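You operate a simulated robot arm through the tools that you are given. There is no shell and no other tool.

You are at the controls of a simulated robot arm. One attempt, no reset.

## Task
Wipe the sauce stain off the counter with the wet orange cloth.
Fine: wet it under the cold tap; cloth back, tap off. What is to be rubbed or washed off counts as gone when no trace of it is left.

The check looks at the end state, three seconds after you hand in, the way a careful person would. Anything else that was tipped, shoved, dropped, spilled or broken makes it a failure. Flat cloth is picked up by pressing the open fingertips on it (5 to 10 N) and closing them slowly along it; thin cloth reads only 2 to 8 mm in the jaws.

## Robot
A 6-joint arm with a two-finger gripper, fixed in place. Base frame: the origin is on the floor under the middle of its stand, x ahead of it, y to its left, z up; the work surface is at about z = 0.73. Lengths are in m, angles in rad, forces in N, time in s.
It reaches about 1.572 m from its shoulder. Its first joint turns from -2.897 to 2.897 rad. Payload 2.45 kg.
The TCP is the grasp point between the finger pads, 0.02 m short of the fingertips. In the tool frame z runs along the fingers and y along their closing line. The gripper opens to 0.14 m; its body begins 0.168 m behind the TCP.
Orientation is that of the tool frame in the base frame, as [roll, pitch, yaw] about the fixed x, y, z axes, in that order (R = Rz(yaw) Ry(pitch) Rx(roll)). With the fingers straight down and closing along the base's y, the tool's x points along the base's -x, its y along +y and its z along -z.

## Interface
- The arm moves only by the tool drive_tool. Its argument "motion" is a list that holds one entry, the list of rows, each a list of 6 numbers: the shift along the tool's x, y, z in units of 20 mm (1.0 is 20 mm), then the turn, a rotation vector about the tool's x, y, z in units of 4 degrees (1.0 is 4 degrees). In form: [[[tx, ty, tz, wx, wy, wz], ...]]. A call has 1 to 20 rows; each row shifts and turns the commanded pose from where the row before left it, along the tool's axes as they then stand. "jaw" is the opening, from 0 (shut) to 1 (fully open), set as the call begins (left out, the last holds). A call with a number of a shift or a turn outside -1 to 1 is refused whole. Each row takes 0.2 s and may step no farther than 0.05 m and 0.15 rad from the row before; otherwise, or with a gripper value out of range, the whole call is refused. A pose out of reach is approached as far as the arm can. The call stops where the force on the tool passes 90 N (or 10 N more than at its start, if that is more) or the arm is blocked; 0.2 s more then pass. Each finger travels about 0.045 m/s and halts on what it meets, pressing with about 32 N; the grip force reading is that of the motor and also rises with nothing between the fingers. The clock runs only during rows and for 0.2 s after the last one: add rows that do not move to give the fingers time. It gives the time, the measured TCP pose, the force on the tool (base axes), the opening and the grip force at its end, in the units of the frame above (readings bear some noise), with the torque about the TCP (base axes, N m) and any sound that the robot's microphone picked up.
- Cameras (640 x 400 px; columns grow to the right, rows downward): "scene" is fixed at [0.2324, 0.6457, 1.6421]; the picture's right is [-0.72, -0.69, 0.00], its down [-0.48, 0.51, -0.71] and it looks along [0.49, -0.52, -0.70] (base axes); focal length 361 px, centre (320, 200). "wrist" rides on the gripper at [0.078, 0.011, -0.209] in the tool frame; the picture's right is [-0.14, 0.99, 0.00], its down [-0.92, -0.13, -0.37] and it looks along [-0.37, -0.05, 0.93] (tool axes); focal length 280 px, centre (320, 200). There is no depth. A picture from a camera that has moved, and an enlarged one, comes with that camera's place and axes in the base frame and with its lens. The place of the scene camera against the robot may be out by one fixed shift of up to 0.018 m in any direction.
- snapshot(camera): a new picture of that camera. It takes no simulated time.
- enlarge(camera, box): a new picture of the part [left, top, right, bottom] of that camera's present view, enlarged. It takes no simulated time.
- sign_off(): hands the job in; it is judged then, once.

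Places have to be worked out from the pictures, the camera data and where the tool is seen. Open the gripper and draw the arm clear of the work before you hand the job in, unless the task says otherwise.

The tools are called after ">>>" by a JSON object that holds its "api" and its "payload". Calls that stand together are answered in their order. drive_tool: Moves the arm, as the interface text tells. Its arguments: {"type":"object","properties":{"motion":{"type":"array","items":{"type":"array","items":{"type":"array","items":{"type":"number"}}}},"jaw":{"type":"number"}},"required":["motion"]} The other tools are called the same way: snapshot (camera) takes a picture; enlarge (camera, box) takes an enlarged picture of a part of a camera's view; sign_off () hands the job in.

At the start:

```text
clock: 0.0
position: [0.6874, 0.1848, 1.1925]
tool_rot: [3.14, 0.0, -3.142]
force: [-0.1, 0.4, -0.7]
ft_torque: [-0.03, 0.0, 0.0]
width: 0.14
gripper_force: 0.1
```

scene: 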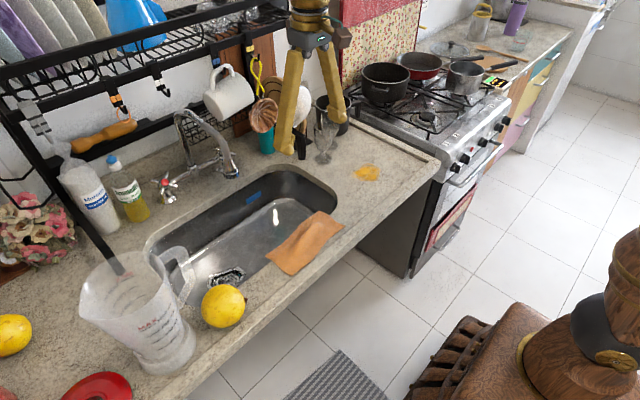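
wrist: 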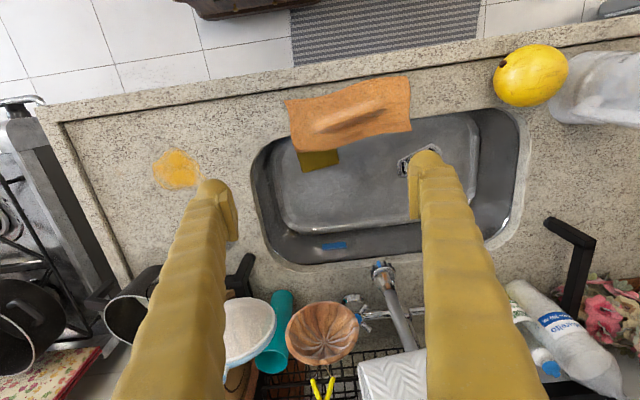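

I start by looking at the scene more closely: the cloth appears to be on the front edge of the sink, the stain to its right (near the stove), and the tap behind the sink.

>>> {"api": "enlarge", "payload": {"camera": "scene", "box": [140, 80, 400, 290]}}

>>> {"api": "enlarge", "payload": {"camera": "wrist", "box": [230, 60, 550, 260]}}

>>> {"api": "enlarge", "payload": {"camera": "scene", "box": [140, 90, 260, 220]}}

>>> {"api": "enlarge", "payload": {"camera": "wrist", "box": [310, 230, 450, 350]}}

```text
1.90 times, centred on (270, 185) of scene
camera zoom: at [0.2324, 0.6457, 1.6421], right [-0.72, -0.69, 0.0], down [-0.48, 0.51, -0.71], along [0.49, -0.52, -0.7], focal length 687 px, centre (415, 229)
```

zoom: 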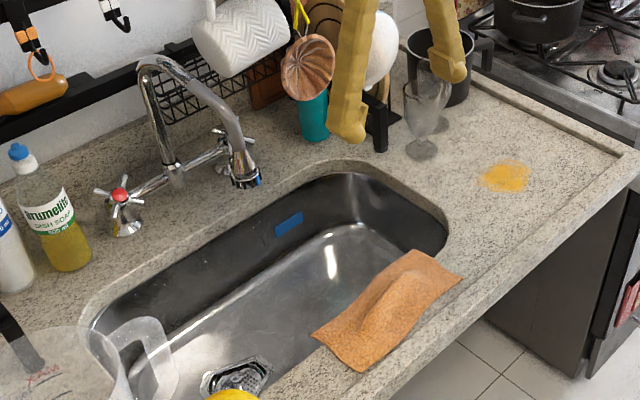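

```text
2.00 times, centred on (390, 160) of wrist
camera zoom: at [0.607, 0.1953, 1.3997], right [0.14, 0.99, 0.0], down [0.92, -0.13, 0.37], along [0.37, -0.05, -0.93], focal length 561 px, centre (180, 280)
```

zoom: 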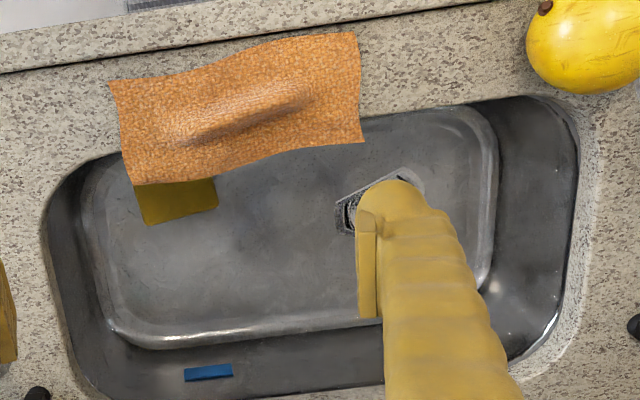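

```text
3.08 times, centred on (200, 155) of scene
camera zoom: at [0.2324, 0.6457, 1.6421], right [-0.72, -0.69, 0.0], down [-0.48, 0.51, -0.71], along [0.49, -0.52, -0.7], focal length 1110 px, centre (689, 338)
```

zoom: 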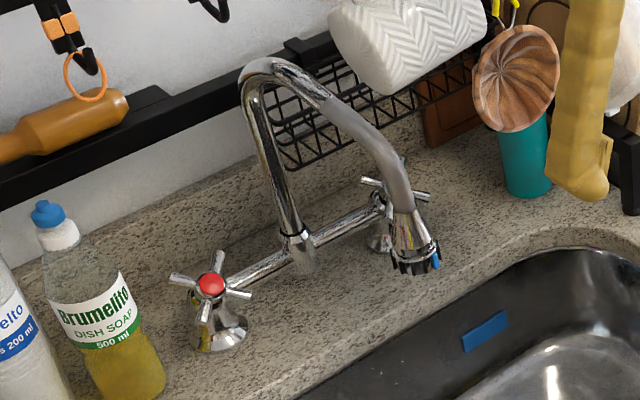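

```text
3.33 times, centred on (380, 290) of wrist
camera zoom: at [0.607, 0.1953, 1.3997], right [0.14, 0.99, 0.0], down [0.92, -0.13, 0.37], along [0.37, -0.05, -0.93], focal length 935 px, centre (120, -100)
```

zoom: 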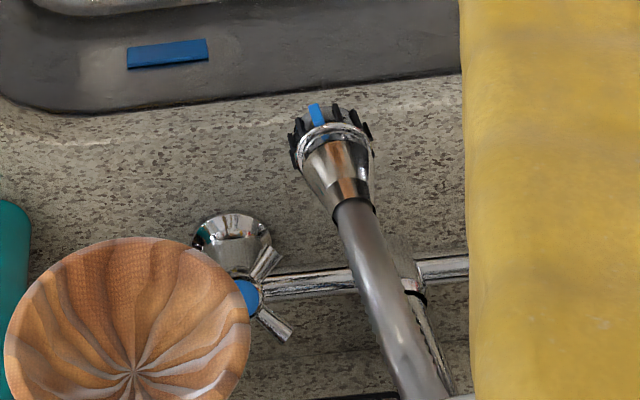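

The two views only agree if the counter is around z≈0.94 rather than 0.73. I'll shift the tool along +y for a second wrist view, so that I can triangulate the counter, the tap handles and the spout.

>>> {"api": "drive_tool", "payload": {"motion": [[[0, 1, 0, 0, 0, 0], [0, 1, 0, 0, 0, 0], [0, 1, 0, 0, 0, 0], [0, 1, 0, 0, 0, 0], [0, 1, 0, 0, 0, 0], [0, 1, 0, 0, 0, 0], [0, 1, 0, 0, 0, 0], [0, 0, 0, 0, 0, 0]]], "jaw": 1}}

>>> {"api": "snapshot", "payload": {"camera": "wrist"}}

>>> {"api": "enlarge", "payload": {"camera": "wrist", "box": [180, 200, 380, 325]}}

```text
clock: 1.8
position: [0.6867, 0.3236, 1.192]
tool_rot: [3.141, -0.001, -3.142]
force: [-0.7, -0.1, 0.5]
ft_torque: [-0.01, -0.03, -0.03]
width: 0.1399
gripper_force: 0.1
```

```text
taken
camera wrist: at [0.607, 0.3349, 1.4], right [0.14, 0.99, 0.0], down [0.92, -0.13, 0.37], along [0.36, -0.05, -0.93], focal length 280 px, centre (320, 200)
```

wrist: 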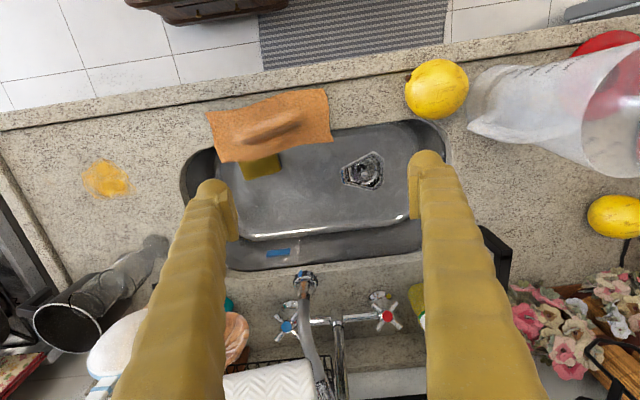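

```text
3.20 times, centred on (280, 262) of wrist
camera zoom: at [0.607, 0.3349, 1.4], right [0.14, 0.99, 0.0], down [0.92, -0.13, 0.37], along [0.36, -0.05, -0.93], focal length 897 px, centre (448, 0)
```

zoom: 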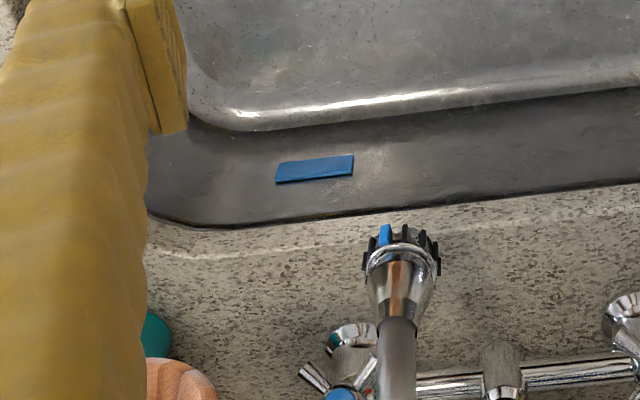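

Triangulation puts the spout outlet near (0.918, 0.266, 0.99), the cold handle near (1.02, 0.21, 0.985) and the counter near z≈0.89. I zoom in on the handles from here.

>>> {"api": "enlarge", "payload": {"camera": "wrist", "box": [220, 270, 430, 400]}}

>>> {"api": "enlarge", "payload": {"camera": "wrist", "box": [180, 70, 380, 195]}}

>>> {"api": "enlarge", "payload": {"camera": "scene", "box": [160, 50, 320, 200]}}

```text
3.05 times, centred on (325, 335) of wrist
camera zoom: at [0.607, 0.3349, 1.4], right [0.14, 0.99, 0.0], down [0.92, -0.13, 0.37], along [0.36, -0.05, -0.93], focal length 854 px, centre (305, -211)
```

zoom: 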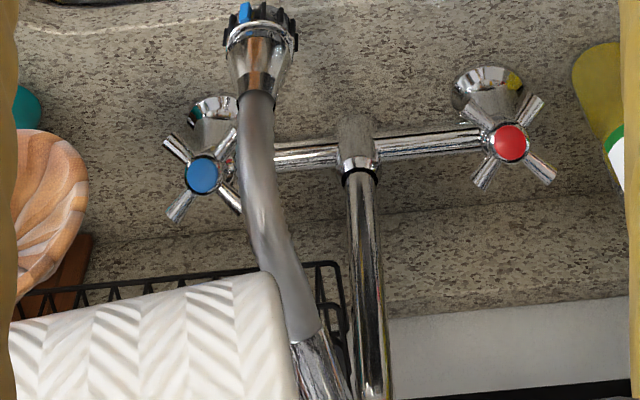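

```text
3.20 times, centred on (280, 132) of wrist
camera zoom: at [0.607, 0.3349, 1.4], right [0.14, 0.99, 0.0], down [0.92, -0.13, 0.37], along [0.36, -0.05, -0.93], focal length 897 px, centre (448, 416)
```

zoom: 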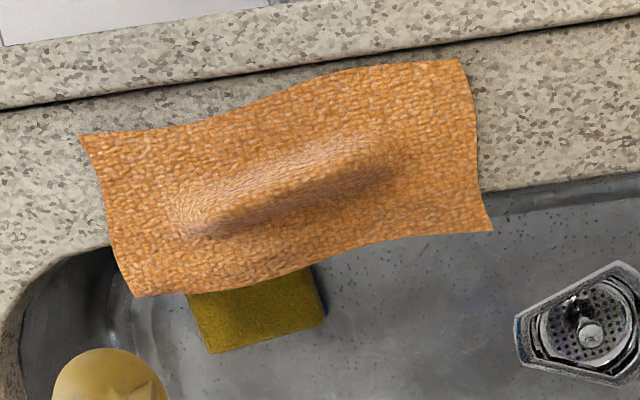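

```text
2.67 times, centred on (240, 125) of scene
camera zoom: at [0.2324, 0.6457, 1.6421], right [-0.72, -0.69, 0.0], down [-0.48, 0.51, -0.71], along [0.49, -0.52, -0.7], focal length 962 px, centre (533, 400)
```

zoom: 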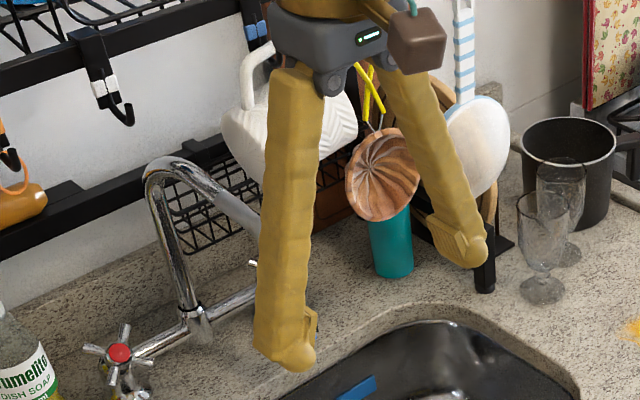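

The cross handles have vertical axes with arms about 3.4 cm long, and the mug and wooden bowl hang above and in front of the cold one. That means coming in low from the front, so I tilt the tool until the fingers point forward at the tap.

>>> {"api": "drive_tool", "payload": {"motion": [[[0, 0, 0, 0, -1, 0], [0, 0, 0, 0, -1, 0], [0, 0, 0, 0, -1, 0], [0, 0, 0, 0, -1, 0], [0, 0, 0, 0, -1, 0], [0, 0, 0, 0, -1, 0], [0, 0, 0, 0, -1, 0], [0, 0, 0, 0, -1, 0], [0, 0, 0, 0, -1, 0], [0, 0, 0, 0, -1, 0], [0, 0, 0, 0, 0, 0]]], "jaw": 1}}

>>> {"api": "snapshot", "payload": {"camera": "wrist"}}

>>> {"api": "snapshot", "payload": {"camera": "scene"}}

```text
clock: 4.2
position: [0.6866, 0.3236, 1.1925]
tool_rot: [-3.141, 0.699, -3.141]
force: [-0.1, -0.9, 0.2]
ft_torque: [0.02, 0.0, -0.01]
width: 0.1402
gripper_force: 0.0
```

```text
taken
camera wrist: at [0.4906, 0.3352, 1.3008], right [0.11, 0.99, 0.09], down [0.47, -0.13, 0.87], along [0.88, -0.05, -0.48], focal length 280 px, centre (320, 200)
```

wrist: 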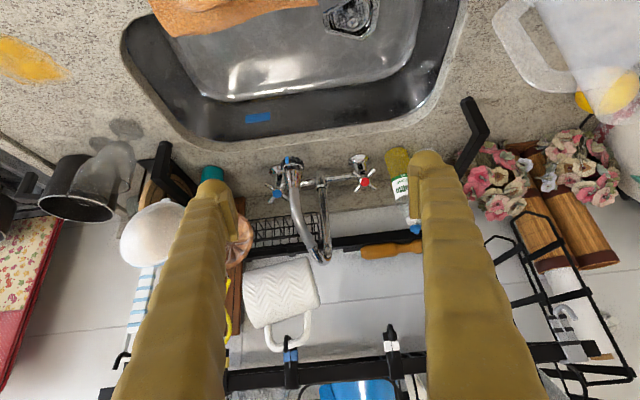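

```text
taken
```

scene: 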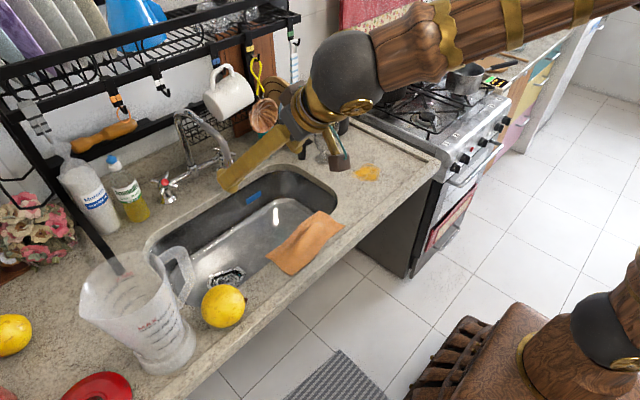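

The view agrees with the tap estimate: cold handle near (1.02, 0.21, 0.985), mug bottom at z≈1.16. I finish the tilt to about 72° and close the jaws so the fingers make a pusher.

>>> {"api": "drive_tool", "payload": {"motion": [[[0, 0, 0, 0, -1, 0], [0, 0, 0, 0, -1, 0], [0, 0, 0, 0, -1, 0], [0, 0, 0, 0, -1, 0], [0, 0, 0, 0, -1, 0], [0, 0, 0, 0, -1, 0], [0, 0, 0, 0, -1, 0], [0, 0, 0, 0, -1, 0], [0, 0, 0, 0, 0, 0]]], "jaw": 0}}

>>> {"api": "snapshot", "payload": {"camera": "wrist"}}

>>> {"api": "snapshot", "payload": {"camera": "scene"}}

```text
clock: 6.2
position: [0.6834, 0.3213, 1.1983]
tool_rot: [3.119, 1.265, 3.119]
force: [-0.2, 0.4, 0.1]
ft_torque: [-0.05, 0.01, -0.02]
width: 0.0
gripper_force: 29.7
```

```text
taken
camera wrist: at [0.4596, 0.3335, 1.1865], right [0.04, 0.99, 0.14], down [-0.07, -0.13, 0.99], along [1.0, -0.05, 0.07], focal length 280 px, centre (320, 200)
```

wrist: 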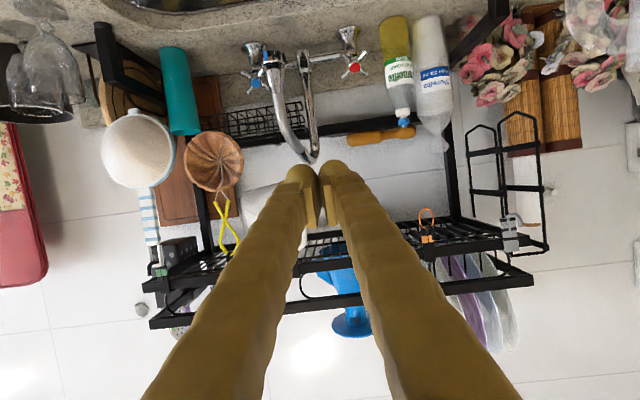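

```text
taken
```

scene: 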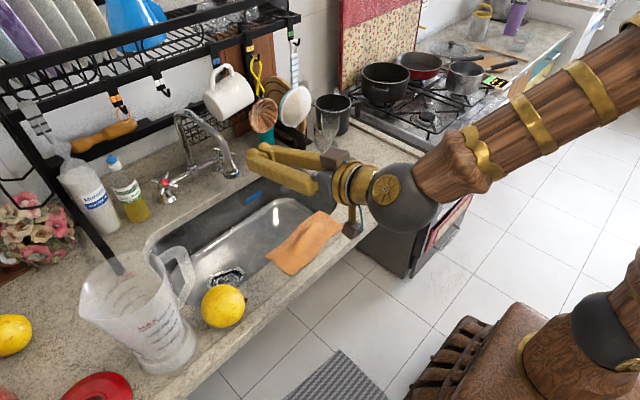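

Now I see the tap from the front (image upside down: up is down). I zoom on the tap handles and spout.

>>> {"api": "enlarge", "payload": {"camera": "wrist", "box": [180, 0, 400, 137]}}

```text
2.91 times, centred on (290, 68) of wrist
camera zoom: at [0.4596, 0.3335, 1.1865], right [0.04, 0.99, 0.14], down [-0.07, -0.13, 0.99], along [1.0, -0.05, 0.07], focal length 816 px, centre (407, 582)
```

zoom: 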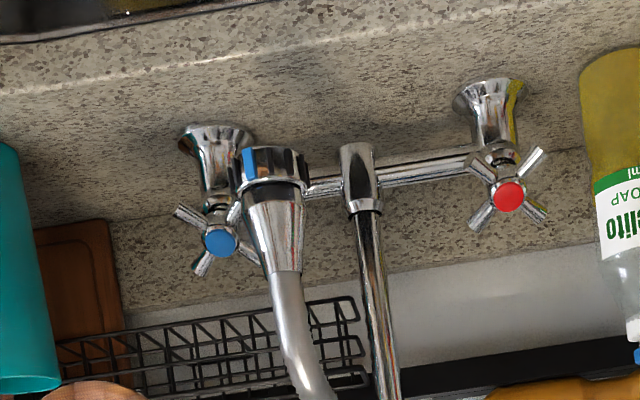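

The cap triangulates cleanly to (1.027, 0.2095, 0.978), and the outlet to (0.912, 0.267, 0.985). I zoom further to see the cross arms' orientation.

>>> {"api": "enlarge", "payload": {"camera": "wrist", "box": [230, 35, 300, 105]}}

>>> {"api": "enlarge", "payload": {"camera": "scene", "box": [150, 120, 250, 200]}}

```text
5.71 times, centred on (265, 70) of wrist
camera zoom: at [0.4596, 0.3335, 1.1865], right [0.04, 0.99, 0.14], down [-0.07, -0.13, 0.99], along [1.0, -0.05, 0.07], focal length 1602 px, centre (634, 943)
```

zoom: 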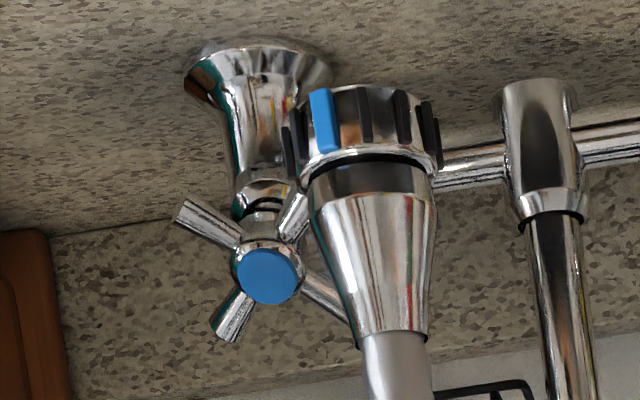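

```text
5.00 times, centred on (200, 160) of scene
camera zoom: at [0.2324, 0.6457, 1.6421], right [-0.72, -0.69, 0.0], down [-0.48, 0.51, -0.71], along [0.49, -0.52, -0.7], focal length 1804 px, centre (920, 400)
```

zoom: 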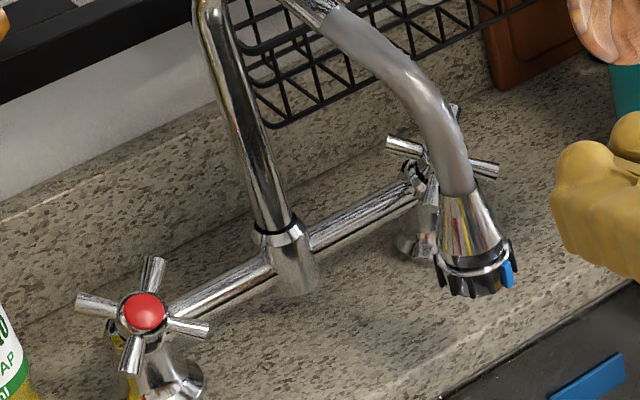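

The caps face forward and up at about 45°, so I can turn the cold cross by pushing its −y arm up from below (opening) or down from above (closing), clear of the spout. I bring the forward-pointing fingers down to about (0.70, 0.168, 1.005).

>>> {"api": "drive_tool", "payload": {"motion": [[[0.89, -0.765, 0.385, 0, 0, 0], [0.89, -0.765, 0.385, 0, 0, 0], [0.89, -0.765, 0.385, 0, 0, 0], [0.89, -0.765, 0.385, 0, 0, 0], [0.89, -0.765, 0.385, 0, 0, 0], [0.89, -0.765, 0.385, 0, 0, 0], [0.89, -0.765, 0.385, 0, 0, 0], [0.89, -0.765, 0.385, 0, 0, 0], [0.89, -0.765, 0.385, 0, 0, 0], [0.89, -0.765, 0.385, 0, 0, 0], [0, 0, 0, 0, 0, 0], [0, 0, 0, 0, 0, 0]]], "jaw": 0}}

>>> {"api": "snapshot", "payload": {"camera": "wrist"}}

>>> {"api": "snapshot", "payload": {"camera": "scene"}}

```text
clock: 8.8
position: [0.7245, 0.18, 1.009]
tool_rot: [-3.139, 1.255, 3.14]
force: [0.2, 0.8, -0.5]
ft_torque: [-0.01, 0.01, 0.0]
width: 0.0
gripper_force: 29.6
out of reach, approached as far as the arm can: row 9, 10
```

```text
taken
camera wrist: at [0.5012, 0.1917, 0.9994], right [0.04, 0.99, 0.13], down [-0.06, -0.13, 0.99], along [1.0, -0.05, 0.06], focal length 280 px, centre (320, 200)
```

wrist: 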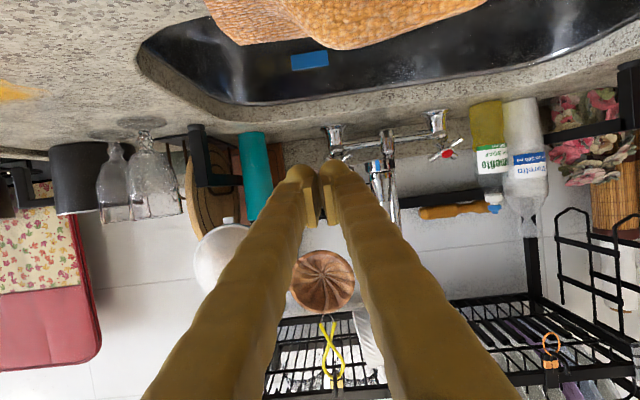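

```text
taken
```

scene: 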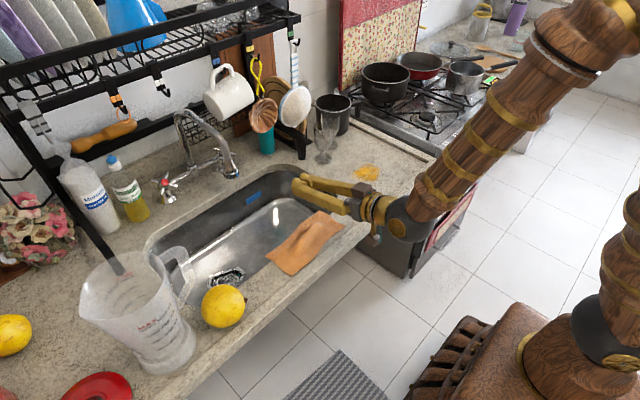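

The tool is at (0.7245, 0.18, 1.009); I move forward under the bowl to about x=0.88, z≈0.985, and check.

>>> {"api": "drive_tool", "payload": {"motion": [[[-0.195, 0, 0.99, 0, 0, 0], [-0.195, 0, 0.99, 0, 0, 0], [-0.195, 0, 0.99, 0, 0, 0], [-0.195, 0, 0.99, 0, 0, 0], [-0.195, 0, 0.99, 0, 0, 0], [-0.195, 0, 0.99, 0, 0, 0], [-0.195, 0, 0.99, 0, 0, 0], [-0.195, 0, 0.99, 0, 0, 0], [-0.195, 0, 0.99, 0, 0, 0], [0, 0, 0, 0, 0, 0], [0, 0, 0, 0, 0, 0]]], "jaw": 0}}

>>> {"api": "snapshot", "payload": {"camera": "wrist"}}

>>> {"api": "enlarge", "payload": {"camera": "scene", "box": [150, 80, 400, 240]}}

```text
clock: 11.2
position: [0.9062, 0.1811, 0.9875]
tool_rot: [3.141, 1.258, 3.141]
force: [0.4, 0.7, 0.2]
ft_torque: [-0.01, 0.03, 0.0]
width: 0.0004
gripper_force: 29.6
```

```text
taken
camera wrist: at [0.6825, 0.1918, 0.9768], right [0.04, 0.99, 0.13], down [-0.07, -0.13, 0.99], along [1.0, -0.05, 0.06], focal length 280 px, centre (320, 200)
```

wrist: 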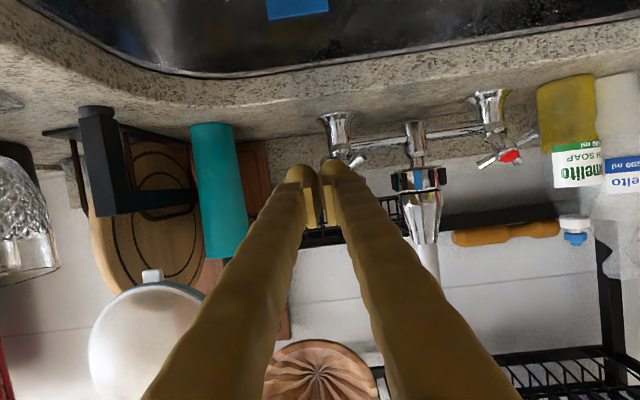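

```text
2.50 times, centred on (275, 160) of scene
camera zoom: at [0.2324, 0.6457, 1.6421], right [-0.72, -0.69, 0.0], down [-0.48, 0.51, -0.71], along [0.49, -0.52, -0.7], focal length 902 px, centre (432, 300)
```

zoom: 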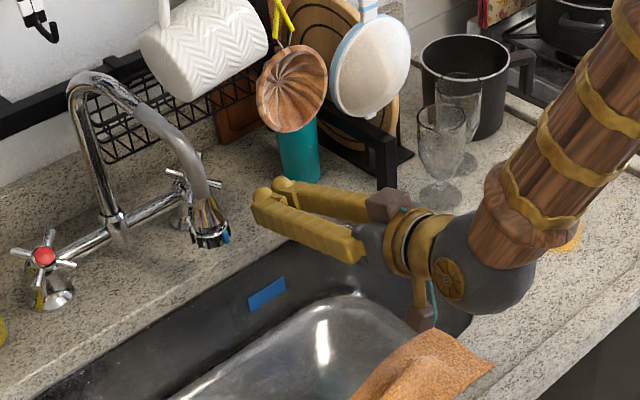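

The counter reads as z≈0.893 from the tap base. Next I shift slightly to −y, forward, and then down so the fingertips sit below and in front of the cross's lower −y arm.

>>> {"api": "drive_tool", "payload": {"motion": [[[-0.277, -0.25, 0.857, 0, 0, 0], [-0.277, -0.25, 0.857, 0, 0, 0], [-0.277, -0.25, 0.857, 0, 0, 0], [0.912, 0, 0.295, 0, 0, 0], [0.912, 0, 0.295, 0, 0, 0], [0.912, 0, 0.295, 0, 0, 0], [0, 0, 0, 0, 0, 0], [0, 0, 0, 0, 0, 0]]], "jaw": 0}}

>>> {"api": "snapshot", "payload": {"camera": "wrist"}}

>>> {"api": "enlarge", "payload": {"camera": "scene", "box": [150, 80, 400, 240]}}

>>> {"api": "enlarge", "payload": {"camera": "wrist", "box": [270, 80, 430, 210]}}

```text
clock: 13.0
position: [0.9622, 0.1678, 0.9304]
tool_rot: [3.141, 1.257, -3.141]
force: [0.4, 0.0, -0.3]
ft_torque: [0.02, -0.01, -0.01]
width: 0.0
gripper_force: 28.5
```

```text
taken
camera wrist: at [0.7381, 0.1788, 0.9191], right [0.04, 0.99, 0.13], down [-0.07, -0.13, 0.99], along [1.0, -0.05, 0.06], focal length 280 px, centre (320, 200)
```

wrist: 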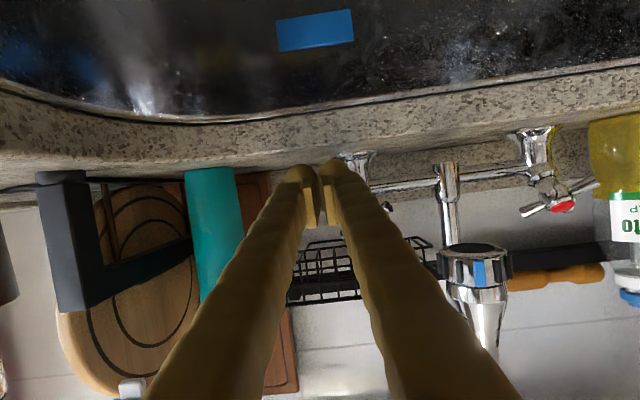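

```text
2.50 times, centred on (275, 160) of scene
camera zoom: at [0.2324, 0.6457, 1.6421], right [-0.72, -0.69, 0.0], down [-0.48, 0.51, -0.71], along [0.49, -0.52, -0.7], focal length 902 px, centre (432, 300)
```

zoom: 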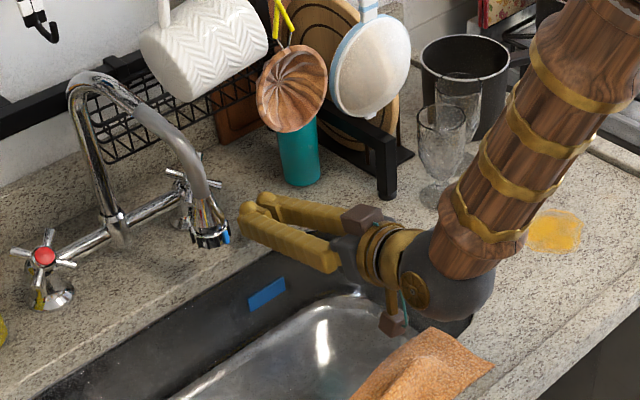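

```text
3.08 times, centred on (350, 145) of wrist
camera zoom: at [0.7381, 0.1788, 0.9191], right [0.04, 0.99, 0.13], down [-0.07, -0.13, 0.99], along [1.0, -0.05, 0.06], focal length 863 px, centre (228, 369)
```

zoom: 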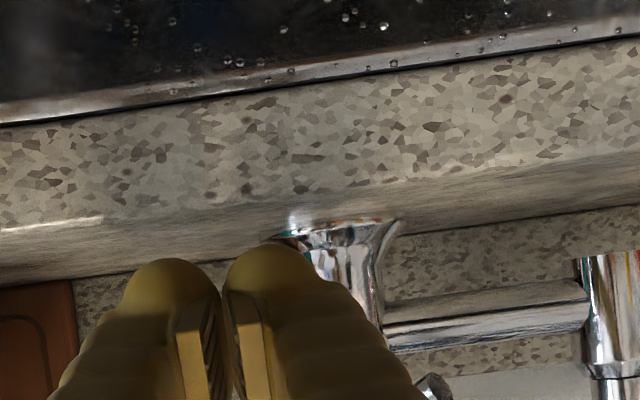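

The fingertips are just in front of and below the handle. I edge forward and start pushing up and back along the handle's plane in small steps, watching the force.

>>> {"api": "drive_tool", "payload": {"motion": [[[-0.253, -0.1, 0.785, 0, 0, 0], [-0.253, -0.1, 0.785, 0, 0, 0], [-0.445, 0, 0.228, 0, 0, 0], [0, 0, 0, 0, 0, 0]]], "jaw": 0}}

>>> {"api": "enlarge", "payload": {"camera": "scene", "box": [150, 100, 310, 220]}}

>>> {"api": "enlarge", "payload": {"camera": "wrist", "box": [270, 80, 430, 210]}}

```text
clock: 14.0
position: [1.001, 0.1626, 0.9353]
tool_rot: [-3.14, 1.256, -3.142]
force: [0.4, 0.0, 0.0]
ft_torque: [0.0, -0.03, 0.02]
width: 0.0001
gripper_force: 28.7
```

```text
3.33 times, centred on (230, 160) of scene
camera zoom: at [0.2324, 0.6457, 1.6421], right [-0.72, -0.69, 0.0], down [-0.48, 0.51, -0.71], along [0.49, -0.52, -0.7], focal length 1203 px, centre (620, 333)
```

zoom: 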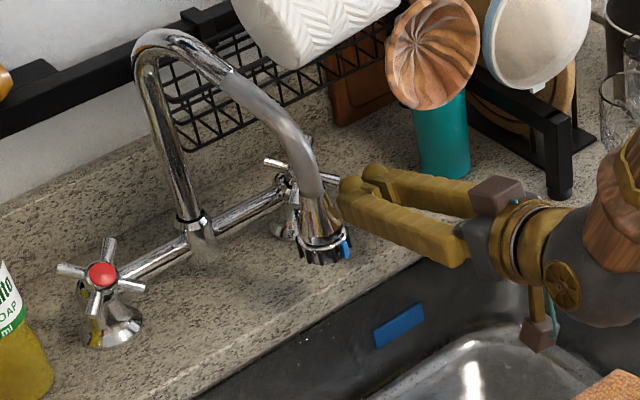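

```text
3.08 times, centred on (350, 145) of wrist
camera zoom: at [0.7768, 0.1743, 0.9257], right [0.04, 0.99, 0.13], down [-0.07, -0.13, 0.99], along [1.0, -0.05, 0.06], focal length 863 px, centre (228, 369)
```

zoom: 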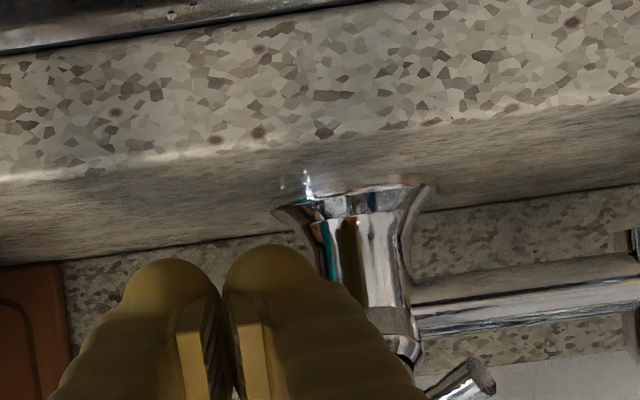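

No contact yet; armD's tip is seen where predicted (1.016, 0.231, 0.949). I keep pushing up and back in small steps.

>>> {"api": "drive_tool", "payload": {"motion": [[[-0.445, 0, 0.228, 0, 0, 0], [-0.445, 0, 0.228, 0, 0, 0], [0, 0, 0, 0, 0, 0]]], "jaw": 0}}

>>> {"api": "enlarge", "payload": {"camera": "scene", "box": [190, 110, 270, 170]}}

>>> {"api": "enlarge", "payload": {"camera": "wrist", "box": [270, 80, 430, 210]}}

```text
clock: 14.8
position: [1.0143, 0.1568, 0.9461]
tool_rot: [3.138, 1.25, 3.13]
force: [-22.4, -73.7, -27.4]
ft_torque: [0.33, 0.27, -0.75]
width: 0.0
gripper_force: 29.1
```

```text
6.67 times, centred on (230, 140) of scene
camera zoom: at [0.2324, 0.6457, 1.6421], right [-0.72, -0.69, 0.0], down [-0.48, 0.51, -0.71], along [0.49, -0.52, -0.7], focal length 2406 px, centre (920, 600)
```

zoom: 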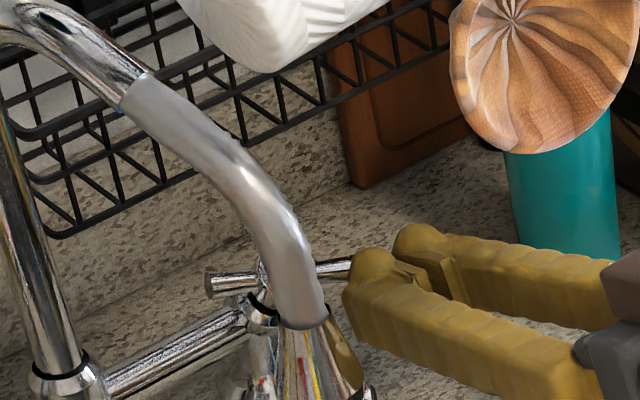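

```text
3.08 times, centred on (350, 145) of wrist
camera zoom: at [0.7896, 0.1699, 0.9379], right [0.05, 0.99, 0.13], down [-0.06, -0.13, 0.99], along [1.0, -0.06, 0.06], focal length 863 px, centre (228, 369)
```

zoom: 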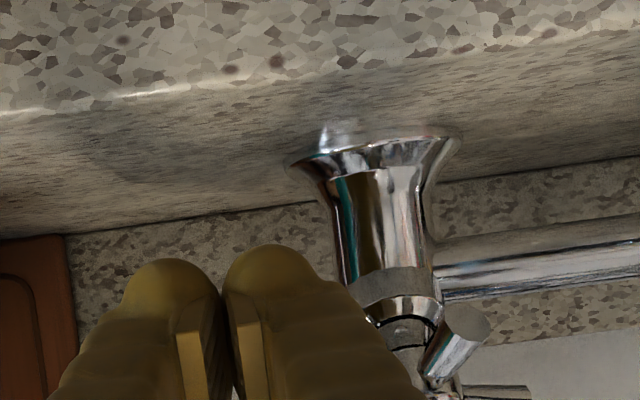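

The cross turned counter-clockwise a bit (the +y arm swung down), but the arm tip is wedging against the finger's side (−74 N in y). I back off downwards, shift +y by 6 mm to get properly under the arm, and look.

>>> {"api": "drive_tool", "payload": {"motion": [[[0.445, 0, -0.228, 0, 0, 0], [0.445, 0, -0.228, 0, 0, 0], [0.445, 0, -0.228, 0, 0, 0], [0, 0, 0, 0, 0, 0]]], "jaw": 0}}

>>> {"api": "enlarge", "payload": {"camera": "scene", "box": [190, 110, 270, 170]}}

>>> {"api": "enlarge", "payload": {"camera": "wrist", "box": [270, 80, 430, 210]}}

```text
clock: 15.8
position: [0.9934, 0.1628, 0.9294]
tool_rot: [-3.141, 1.259, -3.14]
force: [-0.4, 0.0, 0.7]
ft_torque: [0.01, 0.01, 0.02]
width: 0.0
gripper_force: 29.2
```

```text
6.67 times, centred on (230, 140) of scene
camera zoom: at [0.2324, 0.6457, 1.6421], right [-0.72, -0.69, 0.0], down [-0.48, 0.51, -0.71], along [0.49, -0.52, -0.7], focal length 2406 px, centre (920, 600)
```

zoom: 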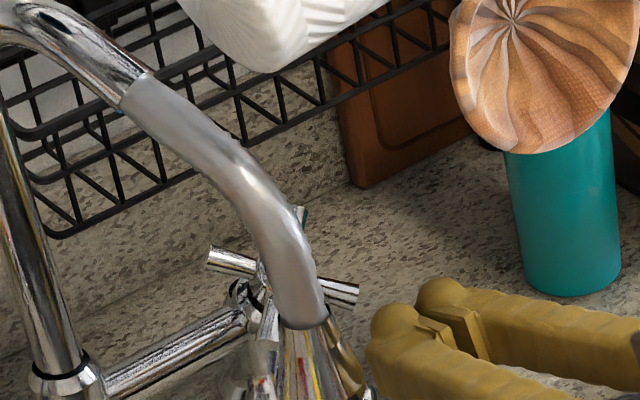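

```text
3.08 times, centred on (350, 145) of wrist
camera zoom: at [0.769, 0.174, 0.9187], right [0.04, 0.99, 0.13], down [-0.07, -0.13, 0.99], along [1.0, -0.05, 0.06], focal length 863 px, centre (228, 369)
```

zoom: 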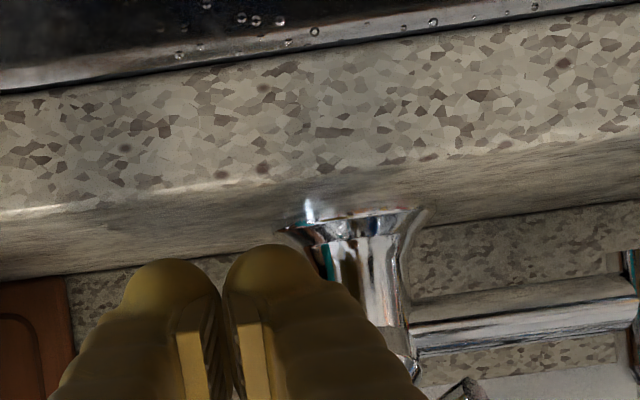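

The cross sprang back to its original angle, so counter-clockwise is against the closed stop. I'll turn it the other way: move to −y of the lower arm and sweep +y low in front of the hub, clear of the spout.

>>> {"api": "drive_tool", "payload": {"motion": [[[0, -0.9, 0, 0, 0, 0], [-0.58, 0, 0.117, 0, 0, 0], [-0.58, 0, 0.117, 0, 0, 0], [0, 0.5, 0, 0, 0, 0], [0, 0.5, 0, 0, 0, 0], [0, 0.5, 0, 0, 0, 0], [0, 0, 0, 0, 0, 0]]], "jaw": 0}}

>>> {"api": "enlarge", "payload": {"camera": "scene", "box": [190, 110, 270, 170]}}

>>> {"api": "enlarge", "payload": {"camera": "wrist", "box": [270, 80, 430, 210]}}

```text
clock: 17.3
position: [1.005, 0.1633, 0.9495]
tool_rot: [3.133, 1.256, 3.121]
force: [-10.6, -12.5, 5.2]
ft_torque: [0.11, -0.21, -0.02]
width: 0.0
gripper_force: 29.4
stopped in row 7: the force on the tool passed its limit at 97 N (the readings are from after the stop); the commanded pose is now the measured one
```

```text
6.67 times, centred on (230, 140) of scene
camera zoom: at [0.2324, 0.6457, 1.6421], right [-0.72, -0.69, 0.0], down [-0.48, 0.51, -0.71], along [0.49, -0.52, -0.7], focal length 2406 px, centre (920, 600)
```

zoom: 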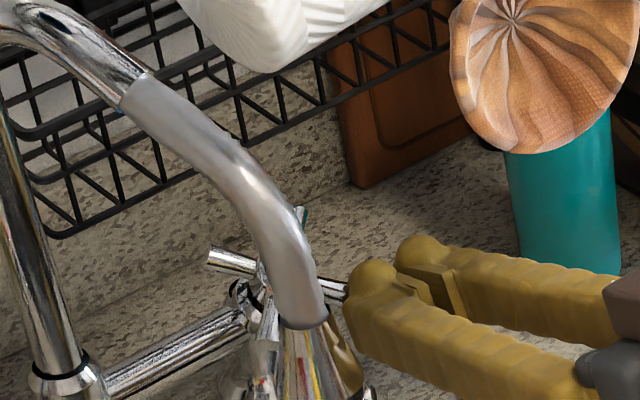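

```text
3.08 times, centred on (350, 145) of wrist
camera zoom: at [0.78, 0.1781, 0.9382], right [0.06, 0.99, 0.13], down [-0.07, -0.13, 0.99], along [1.0, -0.06, 0.06], focal length 863 px, centre (228, 369)
```

zoom: 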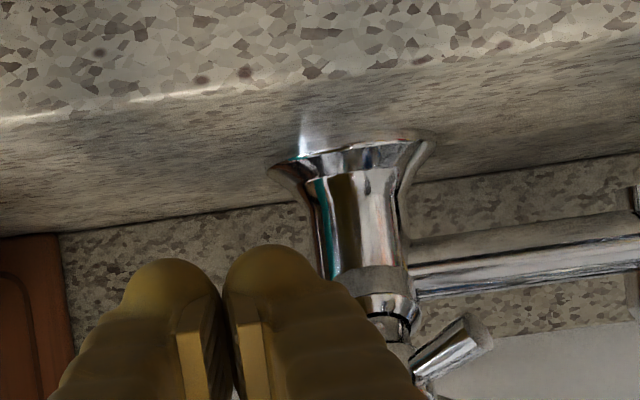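

Clockwise is a hard stop (97 N, no motion), so counter-clockwise is the opening direction and my withdrawal dragged it back. I reposition the finger under the hub, inside the lower −y arm, so I can lift that arm properly.

>>> {"api": "drive_tool", "payload": {"motion": [[[0.997, -0.25, -0.73, 0, 0, 0], [0.238, 0.57, 0.077, 0, 0, 0], [0.238, 0.57, 0.077, 0, 0, 0], [-0.486, 0, 0.368, 0, 0, 0], [0, 0, 0, 0, 0, 0]]], "jaw": 0}}

>>> {"api": "enlarge", "payload": {"camera": "scene", "box": [190, 110, 270, 170]}}

>>> {"api": "enlarge", "payload": {"camera": "wrist", "box": [270, 80, 430, 210]}}

```text
clock: 18.5
position: [0.9924, 0.1837, 0.9308]
tool_rot: [3.136, 1.256, 3.122]
force: [0.5, -0.3, 0.4]
ft_torque: [0.02, -0.02, 0.02]
width: 0.0
gripper_force: 29.4
```

```text
6.67 times, centred on (230, 140) of scene
camera zoom: at [0.2324, 0.6457, 1.6421], right [-0.72, -0.69, 0.0], down [-0.48, 0.51, -0.71], along [0.49, -0.52, -0.7], focal length 2406 px, centre (920, 600)
```

zoom: 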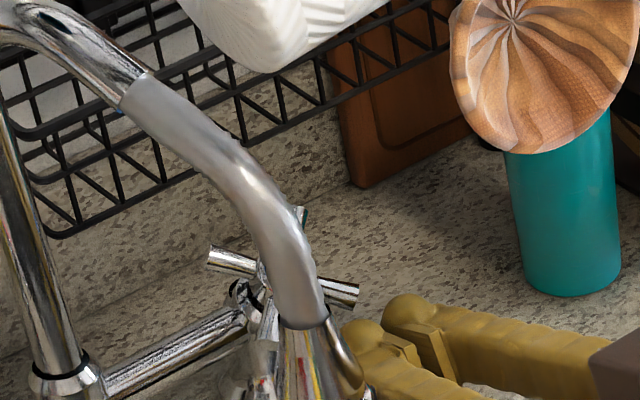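

```text
3.08 times, centred on (350, 145) of wrist
camera zoom: at [0.7691, 0.1969, 0.9205], right [0.05, 0.99, 0.13], down [-0.07, -0.13, 0.99], along [1.0, -0.06, 0.06], focal length 863 px, centre (228, 369)
```

zoom: 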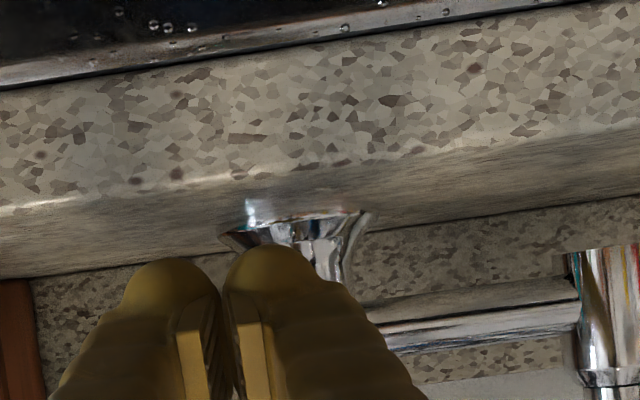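

No contact; the finger is under the hub as intended. Now I push up and back, then drift −y as the arm swings past horizontal.

>>> {"api": "drive_tool", "payload": {"motion": [[[-0.613, -0.07, 0.338, 0, 0, 0], [-0.613, -0.07, 0.338, 0, 0, 0], [0, 0, 0, 0, 0, 0]]], "jaw": 0}}

>>> {"api": "enlarge", "payload": {"camera": "scene", "box": [190, 110, 270, 170]}}

>>> {"api": "enlarge", "payload": {"camera": "wrist", "box": [270, 80, 430, 210]}}

```text
clock: 19.3
position: [1.0154, 0.1782, 0.9481]
tool_rot: [3.133, 1.256, 3.122]
force: [-8.2, -4.8, -1.0]
ft_torque: [0.04, -0.04, 0.06]
width: 0.0001
gripper_force: 29.4
```

```text
6.67 times, centred on (230, 140) of scene
camera zoom: at [0.2324, 0.6457, 1.6421], right [-0.72, -0.69, 0.0], down [-0.48, 0.51, -0.71], along [0.49, -0.52, -0.7], focal length 2406 px, centre (920, 600)
```

zoom: 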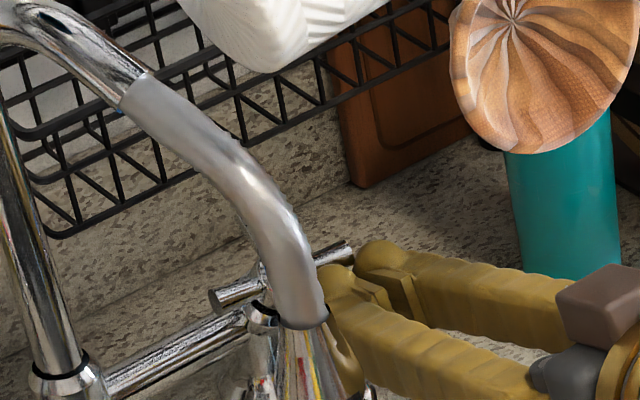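

```text
3.08 times, centred on (350, 145) of wrist
camera zoom: at [0.7906, 0.1932, 0.9384], right [0.06, 0.99, 0.13], down [-0.07, -0.13, 0.99], along [1.0, -0.06, 0.06], focal length 863 px, centre (228, 369)
```

zoom: 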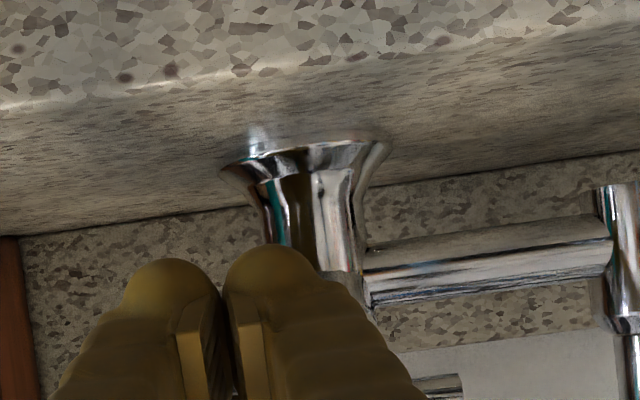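

It's turning smoothly counter-clockwise at about 9 N. I continue the push along the planned arc.

>>> {"api": "drive_tool", "payload": {"motion": [[[-0.51, -0.4, 0.28, 0, 0, 0], [-0.815, -0.25, 0.405, 0, 0, 0], [0, 0, 0, 0, 0, 0]]], "jaw": 0}}

>>> {"api": "enlarge", "payload": {"camera": "scene", "box": [190, 110, 270, 170]}}

>>> {"api": "enlarge", "payload": {"camera": "wrist", "box": [270, 80, 430, 210]}}

```text
clock: 20.0
position: [1.0301, 0.161, 0.9616]
tool_rot: [3.14, 1.243, 3.12]
force: [-5.1, -8.3, 1.6]
ft_torque: [0.11, -0.02, 0.13]
width: 0.0004
gripper_force: 29.8
stopped in row 3: the force on the tool passed its limit at 107 N (the readings are from after the stop); the commanded pose is now the measured one
```

```text
6.67 times, centred on (230, 140) of scene
camera zoom: at [0.2324, 0.6457, 1.6421], right [-0.72, -0.69, 0.0], down [-0.48, 0.51, -0.71], along [0.49, -0.52, -0.7], focal length 2406 px, centre (920, 600)
```

zoom: 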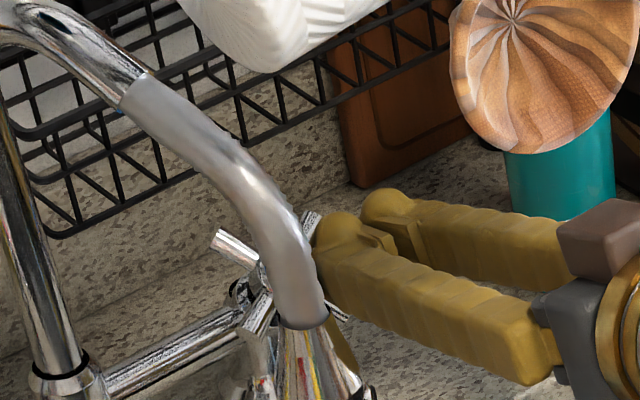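

```text
3.08 times, centred on (350, 145) of wrist
camera zoom: at [0.806, 0.1765, 0.9539], right [0.06, 0.99, 0.13], down [-0.05, -0.13, 0.99], along [1.0, -0.07, 0.05], focal length 863 px, centre (228, 369)
```

zoom: 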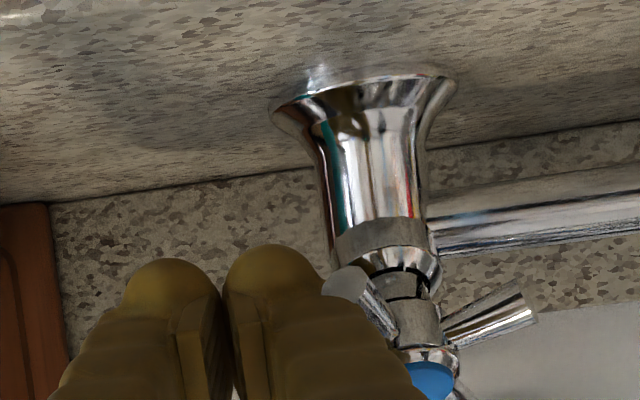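

The cross has turned about 60–70° before the force limit stopped the push. I check for water at the spout.

>>> {"api": "snapshot", "payload": {"camera": "scene"}}

>>> {"api": "snapshot", "payload": {"camera": "wrist"}}

>>> {"api": "enlarge", "payload": {"camera": "scene", "box": [200, 140, 300, 220]}}

```text
taken
```

scene: 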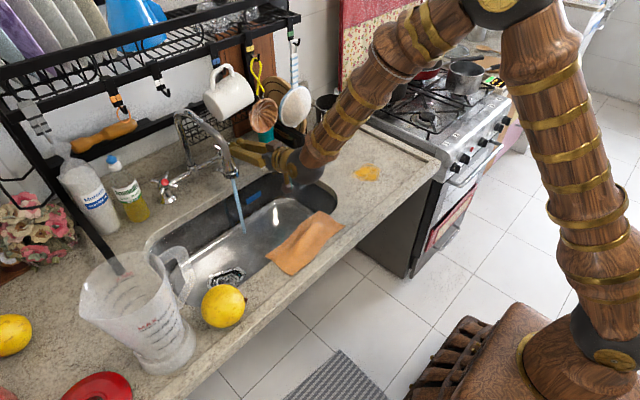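

```text
taken
camera wrist: at [0.806, 0.1765, 0.9539], right [0.06, 0.99, 0.13], down [-0.05, -0.13, 0.99], along [1.0, -0.07, 0.05], focal length 280 px, centre (320, 200)
```

wrist: 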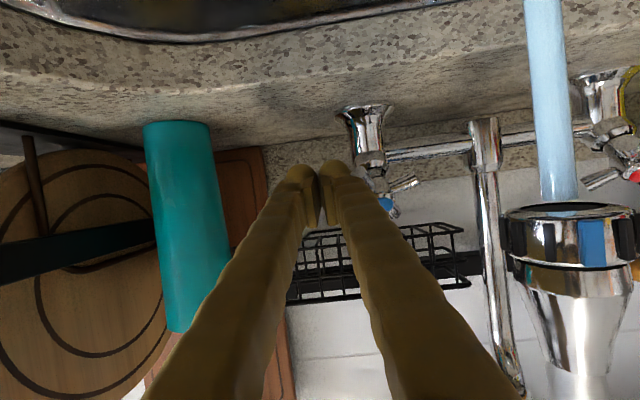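

```text
5.00 times, centred on (250, 180) of scene
camera zoom: at [0.2324, 0.6457, 1.6421], right [-0.72, -0.69, 0.0], down [-0.48, 0.51, -0.71], along [0.49, -0.52, -0.7], focal length 1804 px, centre (670, 300)
```

zoom: 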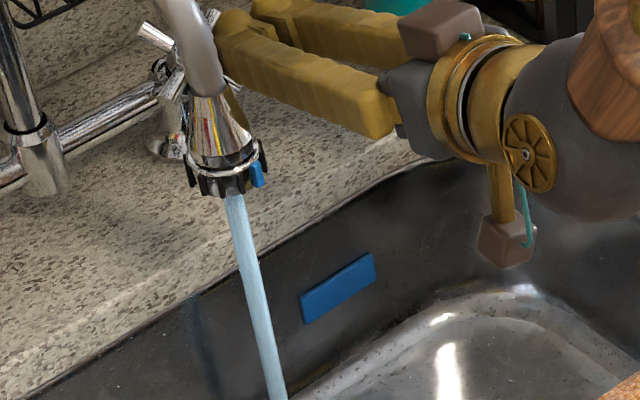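

Water runs in a full stream from the spout; the cold tap is open. I withdraw the fingers straight back out of the handle and away under the bowl.

>>> {"api": "drive_tool", "payload": {"motion": [[[0, -0.1, -1, 0, 0, 0], [0, -0.1, -1, 0, 0, 0], [0, 0, -1, 0, 0, 0], [0, 0, -1, 0, 0, 0], [0, 0, -1, 0, 0, 0], [0.3, 0, -0.95, 0, 0, 0], [0.3, 0, -0.95, 0, 0, 0], [0.3, 0, -0.95, 0, 0, 0], [0.3, 0, -0.95, 0, 0, 0], [0.3, 0, -0.95, 0, 0, 0], [0.3, 0, -0.95, 0, 0, 0], [0.3, 0, -0.95, 0, 0, 0], [0.3, 0, -0.95, 0, 0, 0], [0, 0, 0, 0, 0, 0]]], "jaw": 0}}

>>> {"api": "enlarge", "payload": {"camera": "scene", "box": [150, 110, 310, 230]}}

>>> {"api": "snapshot", "payload": {"camera": "wrist"}}

```text
clock: 23.0
position: [0.7756, 0.1611, 0.9963]
tool_rot: [-3.141, 1.243, 3.124]
force: [-0.8, -0.2, 0.1]
ft_torque: [0.0, -0.02, 0.0]
width: 0.0002
gripper_force: 29.5
```

```text
3.33 times, centred on (230, 170) of scene
camera zoom: at [0.2324, 0.6457, 1.6421], right [-0.72, -0.69, 0.0], down [-0.48, 0.51, -0.71], along [0.49, -0.52, -0.7], focal length 1203 px, centre (620, 300)
```

zoom: 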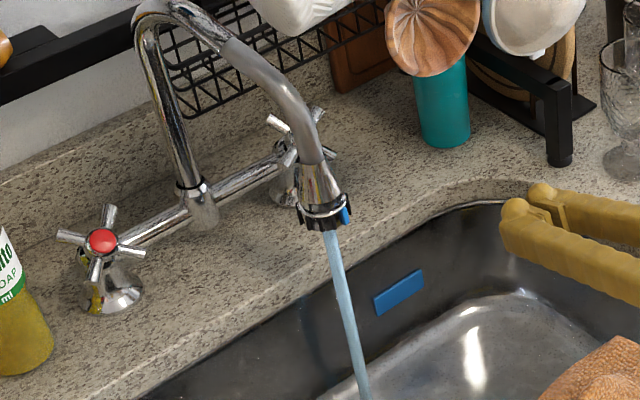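

```text
taken
camera wrist: at [0.5509, 0.1758, 0.9896], right [0.06, 0.99, 0.13], down [-0.05, -0.13, 0.99], along [1.0, -0.07, 0.05], focal length 280 px, centre (320, 200)
```

wrist: 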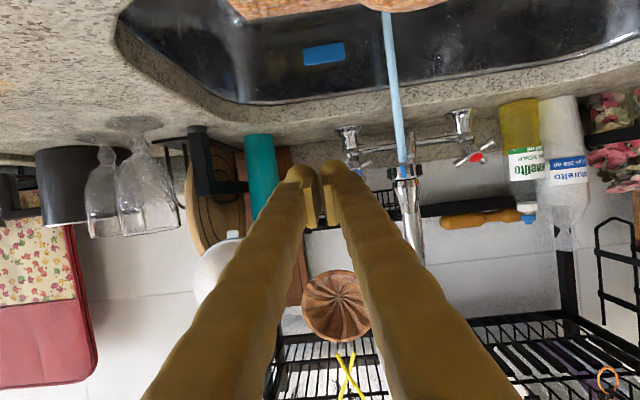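

The stream keeps running after withdrawal. I rotate the tool back to fingers-down while backing up and rising away from the bowl.

>>> {"api": "drive_tool", "payload": {"motion": [[[0, 0, -0.3, 0, 1, 0], [0, 0, -0.3, 0, 1, 0], [0, 0, -0.3, 0, 1, 0], [0, 0, -0.3, 0, 1, 0], [0, 0, -0.3, 0, 1, 0], [0, 0, -0.3, 0, 1, 0], [0, 0, -0.3, 0, 1, 0], [0, 0, -0.3, 0, 1, 0], [0, 0, -0.3, 0, 1, 0], [0, 0, -0.3, 0, 1, 0], [0, 0, -0.3, 0, 1, 0], [0, 0, -0.3, 0, 1, 0], [0, 0, -0.3, 0, 1, 0], [0, 0, -0.3, 0, 1, 0], [0, 0, -0.3, 0, 1, 0], [0, 0, -0.3, 0, 1, 0], [0, 0, -0.3, 0, 1, 0], [0, 0, -0.3, 0, 0.8, 0], [0, 0, 0, 0, 0, 0]]], "jaw": 0}}

>>> {"api": "snapshot", "payload": {"camera": "wrist"}}

>>> {"api": "snapshot", "payload": {"camera": "scene"}}

```text
clock: 27.0
position: [0.7182, 0.1536, 1.0643]
tool_rot: [-3.117, 0.116, 3.106]
force: [-0.4, 0.1, 0.6]
ft_torque: [0.02, 0.03, -0.01]
width: 0.0
gripper_force: 29.1
out of reach, approached as far as the arm can: row 7, 8, 9, 10
```

```text
taken
camera wrist: at [0.6154, 0.174, 1.2625], right [0.18, 0.98, -0.01], down [0.87, -0.15, 0.48], along [0.47, -0.09, -0.88], focal length 280 px, centre (320, 200)
```

wrist: 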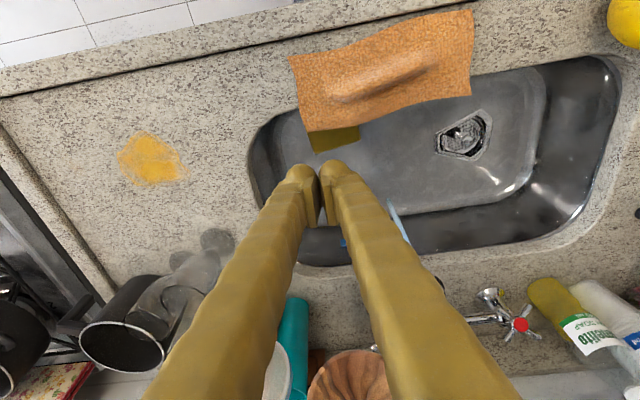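

```text
taken
```

scene: 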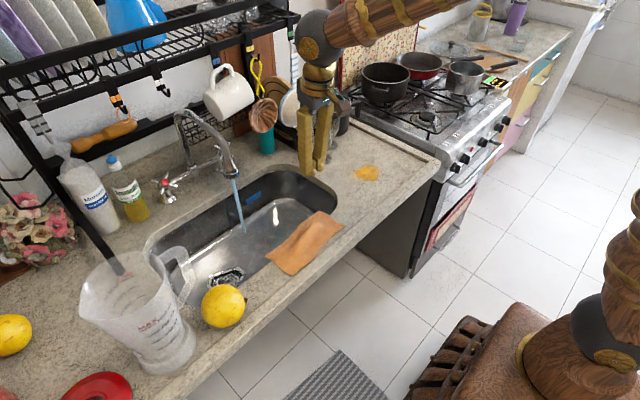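

The tool is nearly fingers-down again at (0.718, 0.154, 1.064) with about 6° pitch left. I let it settle while raising a little, then check the pose.

>>> {"api": "drive_tool", "payload": {"motion": [[[0.5, 0.5, -1, 0, 0, 0], [0.5, 0.5, -1, 0, 0, 0], [0, 0, 0, 0, 0, 0], [0, 0, 0, 0, 0, 0]]], "jaw": 0.5}}

```text
clock: 28.0
position: [0.6941, 0.1742, 1.1029]
tool_rot: [-3.115, 0.115, 3.105]
force: [0.6, -0.2, 0.2]
ft_torque: [0.0, -0.01, -0.01]
width: 0.0701
gripper_force: 0.1
```

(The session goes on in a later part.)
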